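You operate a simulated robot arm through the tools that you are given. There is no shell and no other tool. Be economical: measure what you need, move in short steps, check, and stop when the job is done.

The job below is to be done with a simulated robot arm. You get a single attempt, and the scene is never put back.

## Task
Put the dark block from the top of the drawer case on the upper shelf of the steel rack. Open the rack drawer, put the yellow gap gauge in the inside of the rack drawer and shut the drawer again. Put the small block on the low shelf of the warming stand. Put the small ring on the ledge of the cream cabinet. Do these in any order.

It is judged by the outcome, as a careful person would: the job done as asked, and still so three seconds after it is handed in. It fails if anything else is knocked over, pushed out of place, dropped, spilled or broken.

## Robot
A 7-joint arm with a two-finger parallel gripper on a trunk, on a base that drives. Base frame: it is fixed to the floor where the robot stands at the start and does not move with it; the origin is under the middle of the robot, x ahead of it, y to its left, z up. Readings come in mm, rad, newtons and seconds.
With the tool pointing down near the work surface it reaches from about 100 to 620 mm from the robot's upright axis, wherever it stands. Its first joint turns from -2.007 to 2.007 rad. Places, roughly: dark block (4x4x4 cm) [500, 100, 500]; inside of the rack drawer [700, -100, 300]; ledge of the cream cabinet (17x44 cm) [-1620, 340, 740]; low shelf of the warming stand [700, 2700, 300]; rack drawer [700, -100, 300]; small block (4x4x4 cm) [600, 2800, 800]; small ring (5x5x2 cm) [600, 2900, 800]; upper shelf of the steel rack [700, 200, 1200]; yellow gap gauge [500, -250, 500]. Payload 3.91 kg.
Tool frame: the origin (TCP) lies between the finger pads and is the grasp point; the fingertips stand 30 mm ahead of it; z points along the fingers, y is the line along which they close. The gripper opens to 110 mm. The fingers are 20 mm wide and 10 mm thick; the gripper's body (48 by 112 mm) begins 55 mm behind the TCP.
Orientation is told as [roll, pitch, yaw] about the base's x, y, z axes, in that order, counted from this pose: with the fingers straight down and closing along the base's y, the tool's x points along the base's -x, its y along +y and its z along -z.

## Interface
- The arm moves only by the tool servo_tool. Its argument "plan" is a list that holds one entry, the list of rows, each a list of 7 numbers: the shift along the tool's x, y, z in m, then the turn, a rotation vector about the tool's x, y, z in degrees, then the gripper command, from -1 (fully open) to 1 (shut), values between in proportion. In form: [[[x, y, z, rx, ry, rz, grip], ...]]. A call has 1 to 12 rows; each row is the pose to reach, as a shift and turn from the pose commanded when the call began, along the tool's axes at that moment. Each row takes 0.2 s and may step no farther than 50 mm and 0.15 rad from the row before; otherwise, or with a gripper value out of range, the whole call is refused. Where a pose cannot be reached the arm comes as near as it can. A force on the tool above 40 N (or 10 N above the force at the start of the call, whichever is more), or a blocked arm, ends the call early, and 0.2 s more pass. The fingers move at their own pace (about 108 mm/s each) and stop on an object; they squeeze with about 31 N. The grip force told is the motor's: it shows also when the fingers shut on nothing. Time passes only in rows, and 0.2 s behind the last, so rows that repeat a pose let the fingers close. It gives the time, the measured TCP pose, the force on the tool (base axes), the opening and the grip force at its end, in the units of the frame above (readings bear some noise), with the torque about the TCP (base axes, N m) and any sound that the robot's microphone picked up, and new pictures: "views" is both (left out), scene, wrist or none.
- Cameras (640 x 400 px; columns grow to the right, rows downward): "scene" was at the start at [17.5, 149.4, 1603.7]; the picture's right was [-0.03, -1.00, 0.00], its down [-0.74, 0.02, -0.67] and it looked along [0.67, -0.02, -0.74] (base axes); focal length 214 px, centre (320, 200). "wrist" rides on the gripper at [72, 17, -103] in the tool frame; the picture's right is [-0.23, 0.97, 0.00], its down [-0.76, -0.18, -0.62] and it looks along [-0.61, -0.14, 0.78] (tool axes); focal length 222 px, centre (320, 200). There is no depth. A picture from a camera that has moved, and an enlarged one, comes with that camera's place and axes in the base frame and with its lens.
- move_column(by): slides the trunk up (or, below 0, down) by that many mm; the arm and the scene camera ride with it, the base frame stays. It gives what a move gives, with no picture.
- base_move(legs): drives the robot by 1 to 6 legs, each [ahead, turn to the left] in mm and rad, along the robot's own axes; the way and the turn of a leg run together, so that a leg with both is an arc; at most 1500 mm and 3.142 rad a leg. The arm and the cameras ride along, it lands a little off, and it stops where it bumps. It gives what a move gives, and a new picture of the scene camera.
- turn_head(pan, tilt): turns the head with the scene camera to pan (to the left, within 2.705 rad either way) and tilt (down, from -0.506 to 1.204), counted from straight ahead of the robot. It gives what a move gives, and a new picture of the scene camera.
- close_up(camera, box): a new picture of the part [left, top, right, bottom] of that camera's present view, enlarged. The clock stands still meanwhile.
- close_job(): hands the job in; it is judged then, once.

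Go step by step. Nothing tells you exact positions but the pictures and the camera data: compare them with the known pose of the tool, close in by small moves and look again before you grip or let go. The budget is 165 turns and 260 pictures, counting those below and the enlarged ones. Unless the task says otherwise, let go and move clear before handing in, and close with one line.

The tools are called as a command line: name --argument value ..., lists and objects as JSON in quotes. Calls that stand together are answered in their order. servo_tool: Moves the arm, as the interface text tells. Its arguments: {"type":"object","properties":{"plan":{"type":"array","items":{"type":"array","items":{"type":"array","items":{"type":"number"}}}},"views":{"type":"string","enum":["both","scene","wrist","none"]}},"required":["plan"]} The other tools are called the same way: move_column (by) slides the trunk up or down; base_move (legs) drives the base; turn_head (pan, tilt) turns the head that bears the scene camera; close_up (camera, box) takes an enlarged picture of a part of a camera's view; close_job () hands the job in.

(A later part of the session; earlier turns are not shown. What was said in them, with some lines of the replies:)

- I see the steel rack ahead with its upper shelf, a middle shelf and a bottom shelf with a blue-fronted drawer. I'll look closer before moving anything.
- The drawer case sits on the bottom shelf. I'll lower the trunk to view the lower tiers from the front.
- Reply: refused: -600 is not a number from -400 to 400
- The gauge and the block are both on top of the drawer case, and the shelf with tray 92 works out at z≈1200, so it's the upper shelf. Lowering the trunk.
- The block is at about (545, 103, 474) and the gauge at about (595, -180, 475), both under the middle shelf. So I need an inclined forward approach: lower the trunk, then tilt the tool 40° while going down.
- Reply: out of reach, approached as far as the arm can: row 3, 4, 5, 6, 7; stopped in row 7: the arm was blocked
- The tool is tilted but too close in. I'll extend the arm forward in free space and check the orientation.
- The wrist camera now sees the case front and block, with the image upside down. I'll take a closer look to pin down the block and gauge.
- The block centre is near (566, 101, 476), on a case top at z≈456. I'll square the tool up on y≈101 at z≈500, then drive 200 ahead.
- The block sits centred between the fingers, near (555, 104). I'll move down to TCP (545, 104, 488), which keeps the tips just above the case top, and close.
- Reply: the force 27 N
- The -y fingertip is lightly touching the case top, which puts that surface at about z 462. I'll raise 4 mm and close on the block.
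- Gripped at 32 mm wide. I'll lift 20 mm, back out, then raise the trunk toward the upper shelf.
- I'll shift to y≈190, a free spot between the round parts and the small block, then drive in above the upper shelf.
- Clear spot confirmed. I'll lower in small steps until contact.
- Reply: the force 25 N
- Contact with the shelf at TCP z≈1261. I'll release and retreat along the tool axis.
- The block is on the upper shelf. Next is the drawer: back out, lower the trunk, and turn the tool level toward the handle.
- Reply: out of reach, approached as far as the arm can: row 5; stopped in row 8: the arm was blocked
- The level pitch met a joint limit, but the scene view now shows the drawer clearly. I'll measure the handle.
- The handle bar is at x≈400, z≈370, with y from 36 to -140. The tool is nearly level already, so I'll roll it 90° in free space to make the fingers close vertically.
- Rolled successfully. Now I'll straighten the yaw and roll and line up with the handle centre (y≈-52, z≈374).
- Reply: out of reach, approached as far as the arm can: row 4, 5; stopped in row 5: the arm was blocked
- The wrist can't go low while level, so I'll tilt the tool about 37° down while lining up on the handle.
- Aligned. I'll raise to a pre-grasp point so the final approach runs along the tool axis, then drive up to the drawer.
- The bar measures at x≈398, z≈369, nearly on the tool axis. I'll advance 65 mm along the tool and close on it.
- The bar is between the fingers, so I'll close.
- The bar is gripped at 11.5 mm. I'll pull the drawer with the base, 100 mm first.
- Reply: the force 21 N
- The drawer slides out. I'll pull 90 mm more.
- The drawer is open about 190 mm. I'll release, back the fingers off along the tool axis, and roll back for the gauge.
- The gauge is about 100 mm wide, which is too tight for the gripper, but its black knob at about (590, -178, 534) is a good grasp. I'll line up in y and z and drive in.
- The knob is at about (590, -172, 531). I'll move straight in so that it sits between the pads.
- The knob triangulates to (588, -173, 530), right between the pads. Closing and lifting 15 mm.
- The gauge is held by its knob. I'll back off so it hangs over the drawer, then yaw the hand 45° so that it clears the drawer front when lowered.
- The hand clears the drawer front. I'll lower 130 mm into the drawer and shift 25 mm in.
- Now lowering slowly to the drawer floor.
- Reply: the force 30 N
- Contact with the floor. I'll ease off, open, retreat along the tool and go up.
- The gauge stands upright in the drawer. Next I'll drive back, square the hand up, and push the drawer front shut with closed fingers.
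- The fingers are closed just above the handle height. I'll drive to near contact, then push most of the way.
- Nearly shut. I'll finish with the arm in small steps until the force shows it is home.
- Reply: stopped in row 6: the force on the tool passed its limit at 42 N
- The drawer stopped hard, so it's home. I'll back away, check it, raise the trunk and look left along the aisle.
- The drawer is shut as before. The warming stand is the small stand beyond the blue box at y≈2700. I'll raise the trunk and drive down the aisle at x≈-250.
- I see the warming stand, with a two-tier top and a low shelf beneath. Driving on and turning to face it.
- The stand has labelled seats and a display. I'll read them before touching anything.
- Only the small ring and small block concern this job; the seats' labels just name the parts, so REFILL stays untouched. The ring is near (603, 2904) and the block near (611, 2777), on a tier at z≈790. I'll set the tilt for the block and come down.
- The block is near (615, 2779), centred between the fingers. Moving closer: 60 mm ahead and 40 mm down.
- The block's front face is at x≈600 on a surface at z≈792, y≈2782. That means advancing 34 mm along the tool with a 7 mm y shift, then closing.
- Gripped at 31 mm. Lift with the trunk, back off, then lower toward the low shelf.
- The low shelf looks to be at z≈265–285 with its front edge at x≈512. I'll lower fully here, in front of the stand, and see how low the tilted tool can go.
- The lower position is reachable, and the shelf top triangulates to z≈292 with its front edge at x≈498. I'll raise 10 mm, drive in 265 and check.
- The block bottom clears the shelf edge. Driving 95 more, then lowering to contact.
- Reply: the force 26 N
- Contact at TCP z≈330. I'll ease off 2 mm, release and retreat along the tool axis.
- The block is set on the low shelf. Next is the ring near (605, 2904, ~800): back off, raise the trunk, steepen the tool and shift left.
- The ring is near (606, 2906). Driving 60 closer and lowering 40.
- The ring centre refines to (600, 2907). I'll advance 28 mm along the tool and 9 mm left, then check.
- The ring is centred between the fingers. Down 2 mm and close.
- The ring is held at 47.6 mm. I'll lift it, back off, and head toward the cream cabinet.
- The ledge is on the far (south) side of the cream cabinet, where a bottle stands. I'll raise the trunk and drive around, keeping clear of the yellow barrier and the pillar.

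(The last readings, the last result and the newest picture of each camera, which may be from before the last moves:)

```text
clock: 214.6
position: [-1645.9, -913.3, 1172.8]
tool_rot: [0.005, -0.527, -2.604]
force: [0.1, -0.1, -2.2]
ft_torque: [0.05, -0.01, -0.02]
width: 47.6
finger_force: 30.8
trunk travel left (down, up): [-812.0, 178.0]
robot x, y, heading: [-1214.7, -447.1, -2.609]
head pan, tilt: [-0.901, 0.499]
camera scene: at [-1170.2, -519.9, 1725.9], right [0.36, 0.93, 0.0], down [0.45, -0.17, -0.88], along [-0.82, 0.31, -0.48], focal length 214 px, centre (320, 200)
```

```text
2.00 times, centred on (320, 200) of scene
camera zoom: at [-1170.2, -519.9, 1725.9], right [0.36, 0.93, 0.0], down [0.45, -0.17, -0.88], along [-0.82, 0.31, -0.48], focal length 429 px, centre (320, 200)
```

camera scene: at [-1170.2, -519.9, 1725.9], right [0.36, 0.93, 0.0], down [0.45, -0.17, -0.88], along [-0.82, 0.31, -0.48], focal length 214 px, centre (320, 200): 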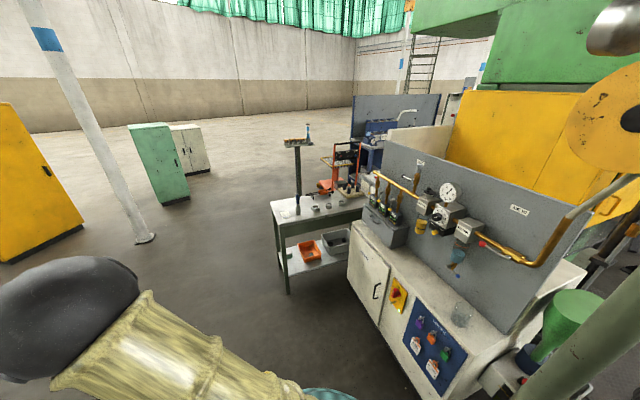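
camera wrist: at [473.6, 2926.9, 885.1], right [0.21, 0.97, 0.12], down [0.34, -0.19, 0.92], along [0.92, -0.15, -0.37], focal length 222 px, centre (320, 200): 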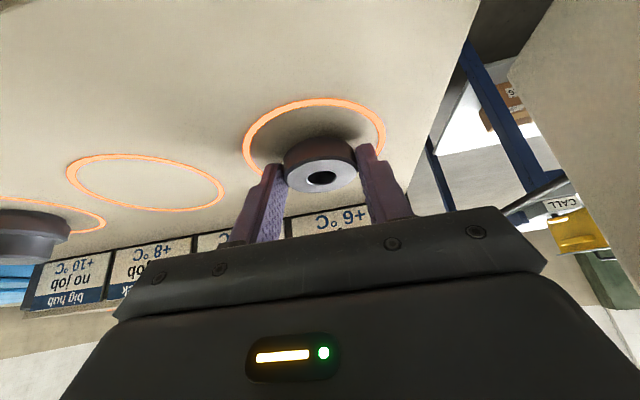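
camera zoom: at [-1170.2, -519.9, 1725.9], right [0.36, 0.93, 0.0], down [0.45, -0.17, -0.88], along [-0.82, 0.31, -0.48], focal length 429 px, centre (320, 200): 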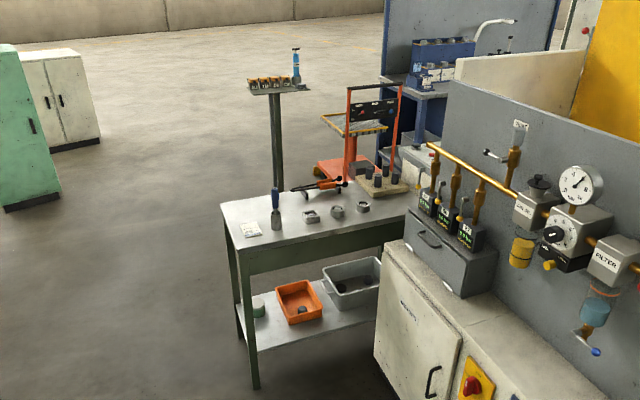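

I can see the ledge in front of the gauge panel: the gauge-pot box is at the left, a glass is near x≈-1490, and there is free space around (-1690, 305). I'll drive to face it squarely.

base_move --legs '[[0, -0.07], [334, 0], [0, -2.037]]'

turn_head --pan 0.15 --tilt 0.7

close_up --camera "scene" --box '[200, 100, 440, 250]'

```text
clock: 224.8
position: [-1681.3, 10.3, 1172.6]
tool_rot: [0.008, -0.526, 1.556]
force: [0.2, -0.5, -2.4]
ft_torque: [-0.01, 0.0, -0.03]
width: 47.6
finger_force: 31.1
trunk travel left (down, up): [-812.0, 178.0]
robot x, y, heading: [-1511.0, -599.7, 1.551]
head pan, tilt: [-0.901, 0.499]
camera scene: at [-1598.0, -603.4, 1725.9], right [0.61, -0.8, 0.0], down [-0.38, -0.29, -0.88], along [0.7, 0.53, -0.48], focal length 214 px, centre (320, 200)
```

scene: 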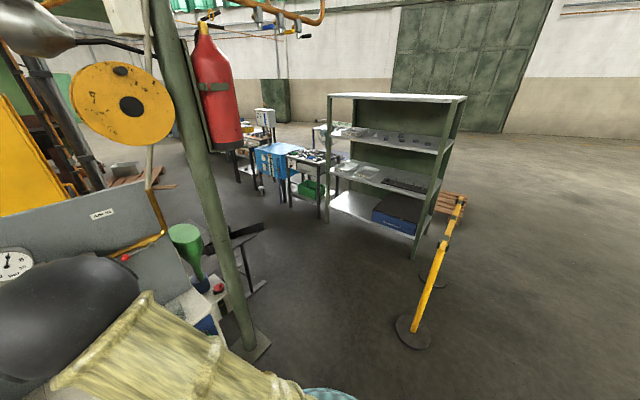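

```text
clock: 226.1
position: [-1681.7, 10.1, 1172.9]
tool_rot: [0.009, -0.527, 1.554]
force: [-0.1, 0.6, -1.6]
ft_torque: [-0.03, -0.02, 0.02]
width: 47.5
finger_force: 31.1
trunk travel left (down, up): [-812.0, 178.0]
robot x, y, heading: [-1515.5, -600.4, 1.549]
head pan, tilt: [0.15, 0.7]
camera scene: at [-1681.5, -574.4, 1708.2], right [0.99, 0.13, 0.0], down [0.08, -0.64, -0.76], along [-0.1, 0.76, -0.64], focal length 214 px, centre (320, 200)
```

scene: 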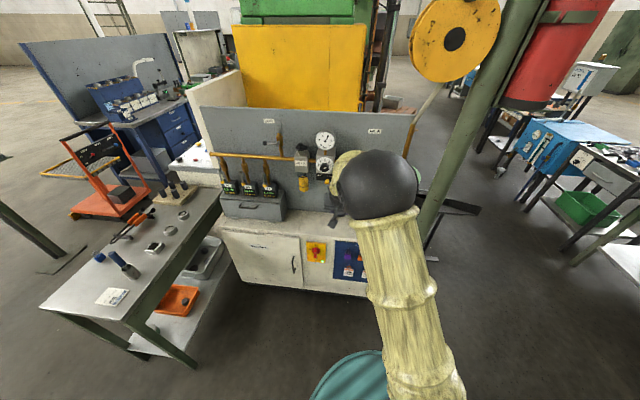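

```text
2.67 times, centred on (320, 175) of scene
camera zoom: at [-1681.5, -574.4, 1708.2], right [0.99, 0.13, 0.0], down [0.08, -0.64, -0.76], along [-0.1, 0.76, -0.64], focal length 572 px, centre (320, 267)
```

zoom: 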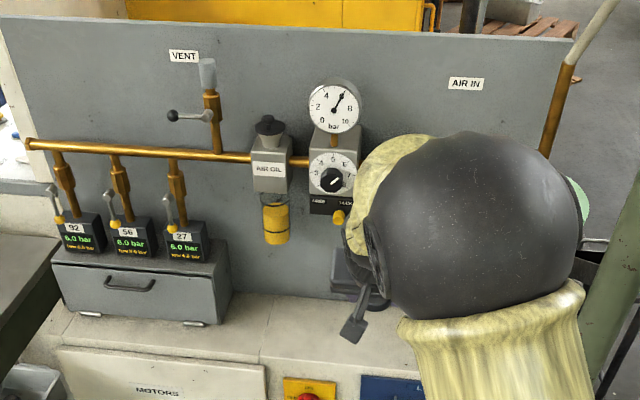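

The free area is between the pot box (right end x≈-2050) and the glass. I'll shift left 22 mm, lower to 840, drive in partway and look through the wrist camera.

servo_tool --plan '[[[0, 0.022, 0, 0, 0, 0, 1], [0, 0.022, 0, 0, 0, 0, 1]]]' --views "none"

move_column --by -320

base_move --legs '[[170, 0.01]]'

close_up --camera "wrist" --box '[0, 0, 640, 400]'

```text
clock: 226.7
position: [-1702.2, 10.3, 1173.5]
tool_rot: [0.007, -0.525, 1.552]
force: [-0.4, -0.3, -0.9]
ft_torque: [-0.02, 0.03, -0.01]
width: 47.7
finger_force: 30.6
trunk travel left (down, up): [-812.0, 178.0]
robot x, y, heading: [-1515.2, -601.8, 1.552]
head pan, tilt: [0.15, 0.7]
```

```text
clock: 229.9
position: [-1703.8, 8.7, 852.5]
tool_rot: [0.006, -0.528, 1.554]
force: [-0.3, 0.3, -1.4]
ft_torque: [-0.05, 0.02, -0.02]
width: 47.7
finger_force: 30.7
trunk travel left (down, up): [-492.0, 498.0]
robot x, y, heading: [-1510.7, -601.2, 1.548]
head pan, tilt: [0.15, 0.7]
```

```text
clock: 231.5
position: [-1710.5, 179.4, 853.1]
tool_rot: [0.007, -0.527, 1.568]
force: [-0.5, 0.0, -2.7]
ft_torque: [-0.04, -0.02, 0.04]
width: 47.4
finger_force: 30.8
trunk travel left (down, up): [-492.0, 498.0]
robot x, y, heading: [-1513.3, -431.8, 1.569]
head pan, tilt: [0.15, 0.7]
camera scene: at [-1679.8, -405.7, 1388.2], right [0.99, 0.14, 0.0], down [0.09, -0.64, -0.76], along [-0.11, 0.76, -0.64], focal length 214 px, centre (320, 200)
```

scene: 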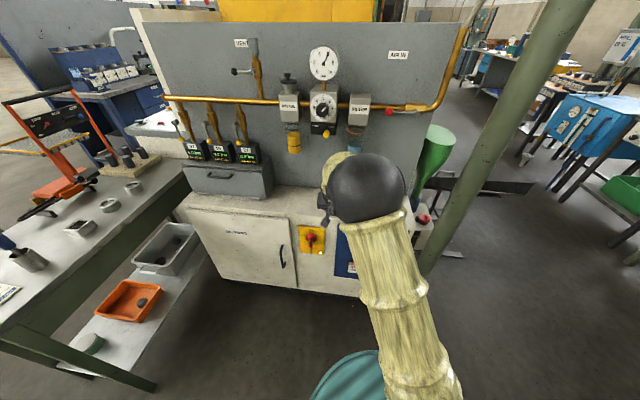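

```text
1.00 times, centred on (320, 200) of wrist (not enlarged: the box is as wide or as high as the picture)
camera zoom: at [-1726.3, 65.1, 905.0], right [-0.97, 0.2, 0.12], down [0.18, 0.35, 0.92], along [0.14, 0.92, -0.37], focal length 222 px, centre (320, 200)
```

zoom: 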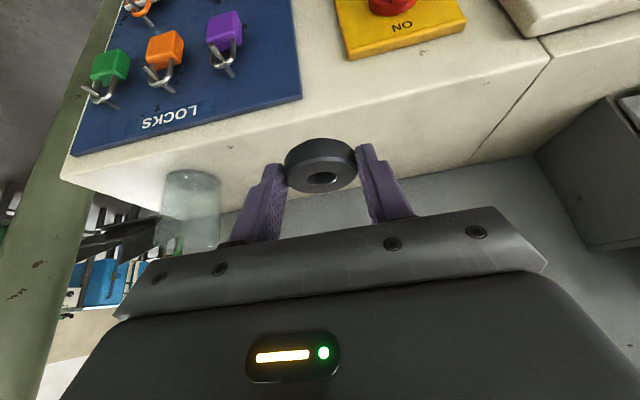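

The glass is at about (-1516, 298), almost 200 mm from my target, and the ledge front edge is at y≈246. I'll drive in 115 mm and lower 60.

base_move --legs '[[118, 0]]'

move_column --by -55

close_up --camera "wrist" --box '[0, 0, 640, 400]'

```text
clock: 232.8
position: [-1709.6, 295.1, 853.5]
tool_rot: [0.006, -0.525, 1.567]
force: [-0.3, 0.0, -1.5]
ft_torque: [-0.03, 0.0, -0.02]
width: 47.4
finger_force: 30.6
trunk travel left (down, up): [-492.0, 498.0]
robot x, y, heading: [-1509.5, -310.7, 1.564]
head pan, tilt: [0.15, 0.7]
camera scene: at [-1679.2, -288.8, 1388.2], right [0.99, 0.14, 0.0], down [0.09, -0.64, -0.76], along [-0.11, 0.76, -0.64], focal length 214 px, centre (320, 200)
```

scene: 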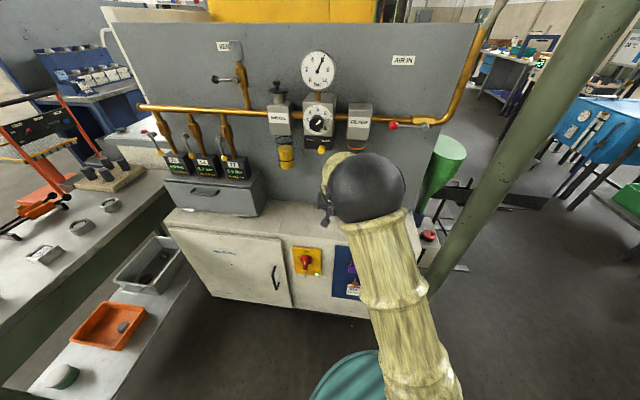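

```text
clock: 233.8
position: [-1709.1, 295.3, 798.1]
tool_rot: [0.007, -0.526, 1.569]
force: [0.1, 0.6, -2.1]
ft_torque: [-0.02, 0.01, 0.01]
width: 47.6
finger_force: 30.9
trunk travel left (down, up): [-437.0, 553.0]
robot x, y, heading: [-1508.7, -311.1, 1.566]
head pan, tilt: [0.15, 0.7]
```

```text
1.00 times, centred on (320, 200) of wrist (not enlarged: the box is as wide or as high as the picture)
camera zoom: at [-1725.7, 181.7, 850.2], right [-0.97, 0.2, 0.12], down [0.18, 0.35, 0.92], along [0.14, 0.92, -0.37], focal length 222 px, centre (320, 200)
```

zoom: 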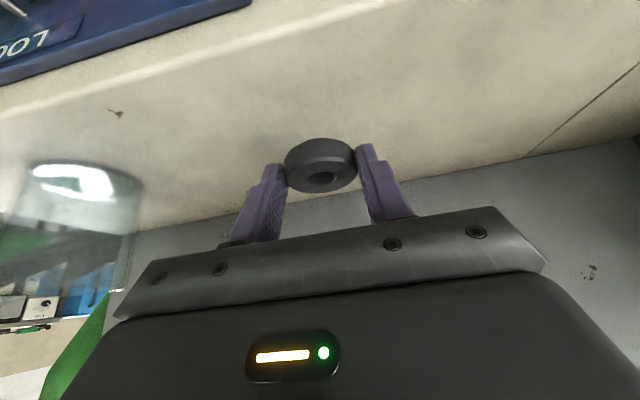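

Clear. Lowering in small steps to contact.

servo_tool --plan '[[[0.004, 0, 0.0069, 0, 0, 0, 1], [0.0075, 0, 0.013, 0, 0, 0, 1], [0.01, 0, 0.0173, 0, 0, 0, 1], [0.0116, 0, 0.02, 0, 0, 0, 1], [0.0131, 0, 0.0225, 0, 0, 0, 1], [0.0146, 0, 0.025, 0, 0, 0, 1]]]' --views "wrist"

```text
clock: 235.2
position: [-1709.7, 295.3, 774.0]
tool_rot: [0.011, -0.533, 1.567]
force: [1.5, -2.4, 19.8]
ft_torque: [-0.04, -0.36, -0.07]
width: 47.5
finger_force: 30.5
trunk travel left (down, up): [-437.0, 553.0]
robot x, y, heading: [-1514.9, -311.1, 1.566]
head pan, tilt: [0.15, 0.7]
camera wrist: at [-1726.1, 181.0, 824.7], right [-0.97, 0.19, 0.12], down [0.19, 0.34, 0.92], along [0.14, 0.92, -0.37], focal length 222 px, centre (320, 200)
```

wrist: 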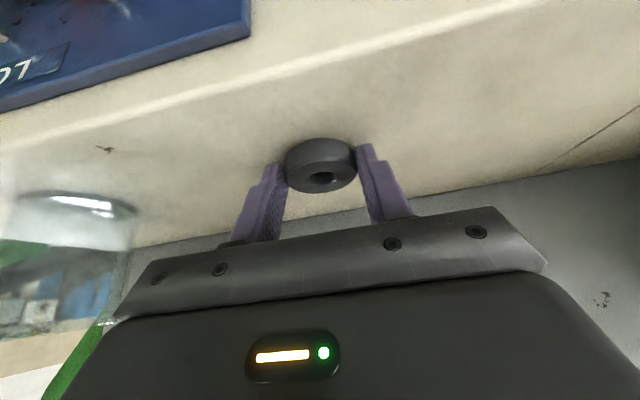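

Contact at TCP z≈774. I'll ease off, open and retreat along the tool axis.

servo_tool --plan '[[[-0.0015, 0, -0.0026, 0, 0, 0, 1], [-0.0015, 0, -0.0026, 0, 0, 0, 0], [-0.0015, 0, -0.0026, 0, 0, 0, -0.3], [-0.0015, 0, -0.0026, 0, 0, 0, -0.3], [-0.0015, 0, -0.03, 0, 0, 0, -0.3], [-0.0015, 0, -0.07, 0, 0, 0, -0.3], [-0.0015, 0, -0.11, 0, 0, 0, -0.3]]]' --views "wrist"

base_move --legs '[[-250, 0]]'

close_up --camera "scene" --box '[200, 100, 440, 250]'

```text
clock: 236.8
position: [-1709.3, 241.1, 864.0]
tool_rot: [0.007, -0.526, 1.569]
force: [0.3, -0.8, -0.1]
ft_torque: [0.02, 0.01, 0.0]
width: 71.4
finger_force: 0.0
trunk travel left (down, up): [-437.0, 553.0]
robot x, y, heading: [-1510.2, -313.4, 1.571]
head pan, tilt: [0.15, 0.7]
camera wrist: at [-1726.1, 127.5, 917.3], right [-0.97, 0.2, 0.12], down [0.18, 0.35, 0.92], along [0.14, 0.92, -0.37], focal length 222 px, centre (320, 200)
```

wrist: 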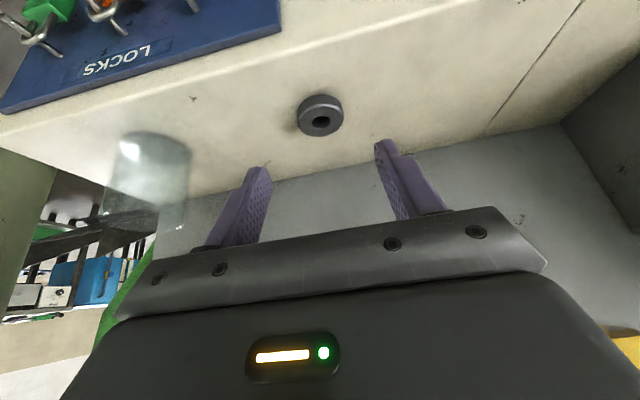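

```text
clock: 238.8
position: [-1709.1, -12.1, 864.4]
tool_rot: [0.007, -0.528, 1.562]
force: [0.0, -0.2, -0.1]
ft_torque: [0.01, 0.01, 0.01]
width: 71.6
finger_force: 0.1
trunk travel left (down, up): [-437.0, 553.0]
robot x, y, heading: [-1511.6, -568.7, 1.563]
head pan, tilt: [0.15, 0.7]
camera scene: at [-1680.9, -543.1, 1333.2], right [0.99, 0.14, 0.0], down [0.09, -0.64, -0.76], along [-0.11, 0.76, -0.64], focal length 214 px, centre (320, 200)
```

scene: 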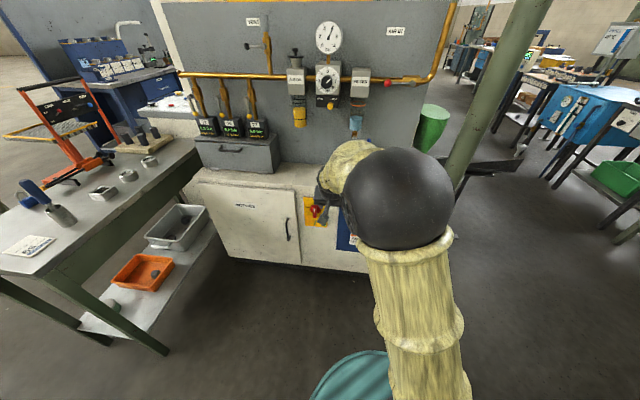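

```text
2.67 times, centred on (320, 175) of scene
camera zoom: at [-1680.9, -543.1, 1333.2], right [0.99, 0.14, 0.0], down [0.09, -0.64, -0.76], along [-0.11, 0.76, -0.64], focal length 572 px, centre (320, 267)
```

zoom: 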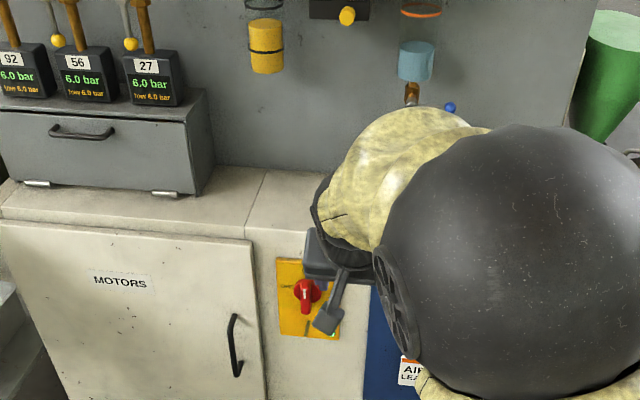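

The wrist view shows the ring lying flat on the ledge. The dark block is on the upper shelf, the gauge is in the shut drawer, and the small block is on the low shelf. The gripper is clear, so I'm handing in.

close_job

```text
The job is handed in.
```

All four parts of the job are done and handed in: the dark block is on the rack's upper shelf, the yellow gauge is in the shut drawer, the small block is on the warming stand's low shelf, and the small ring is on the cream cabinet's ledge.
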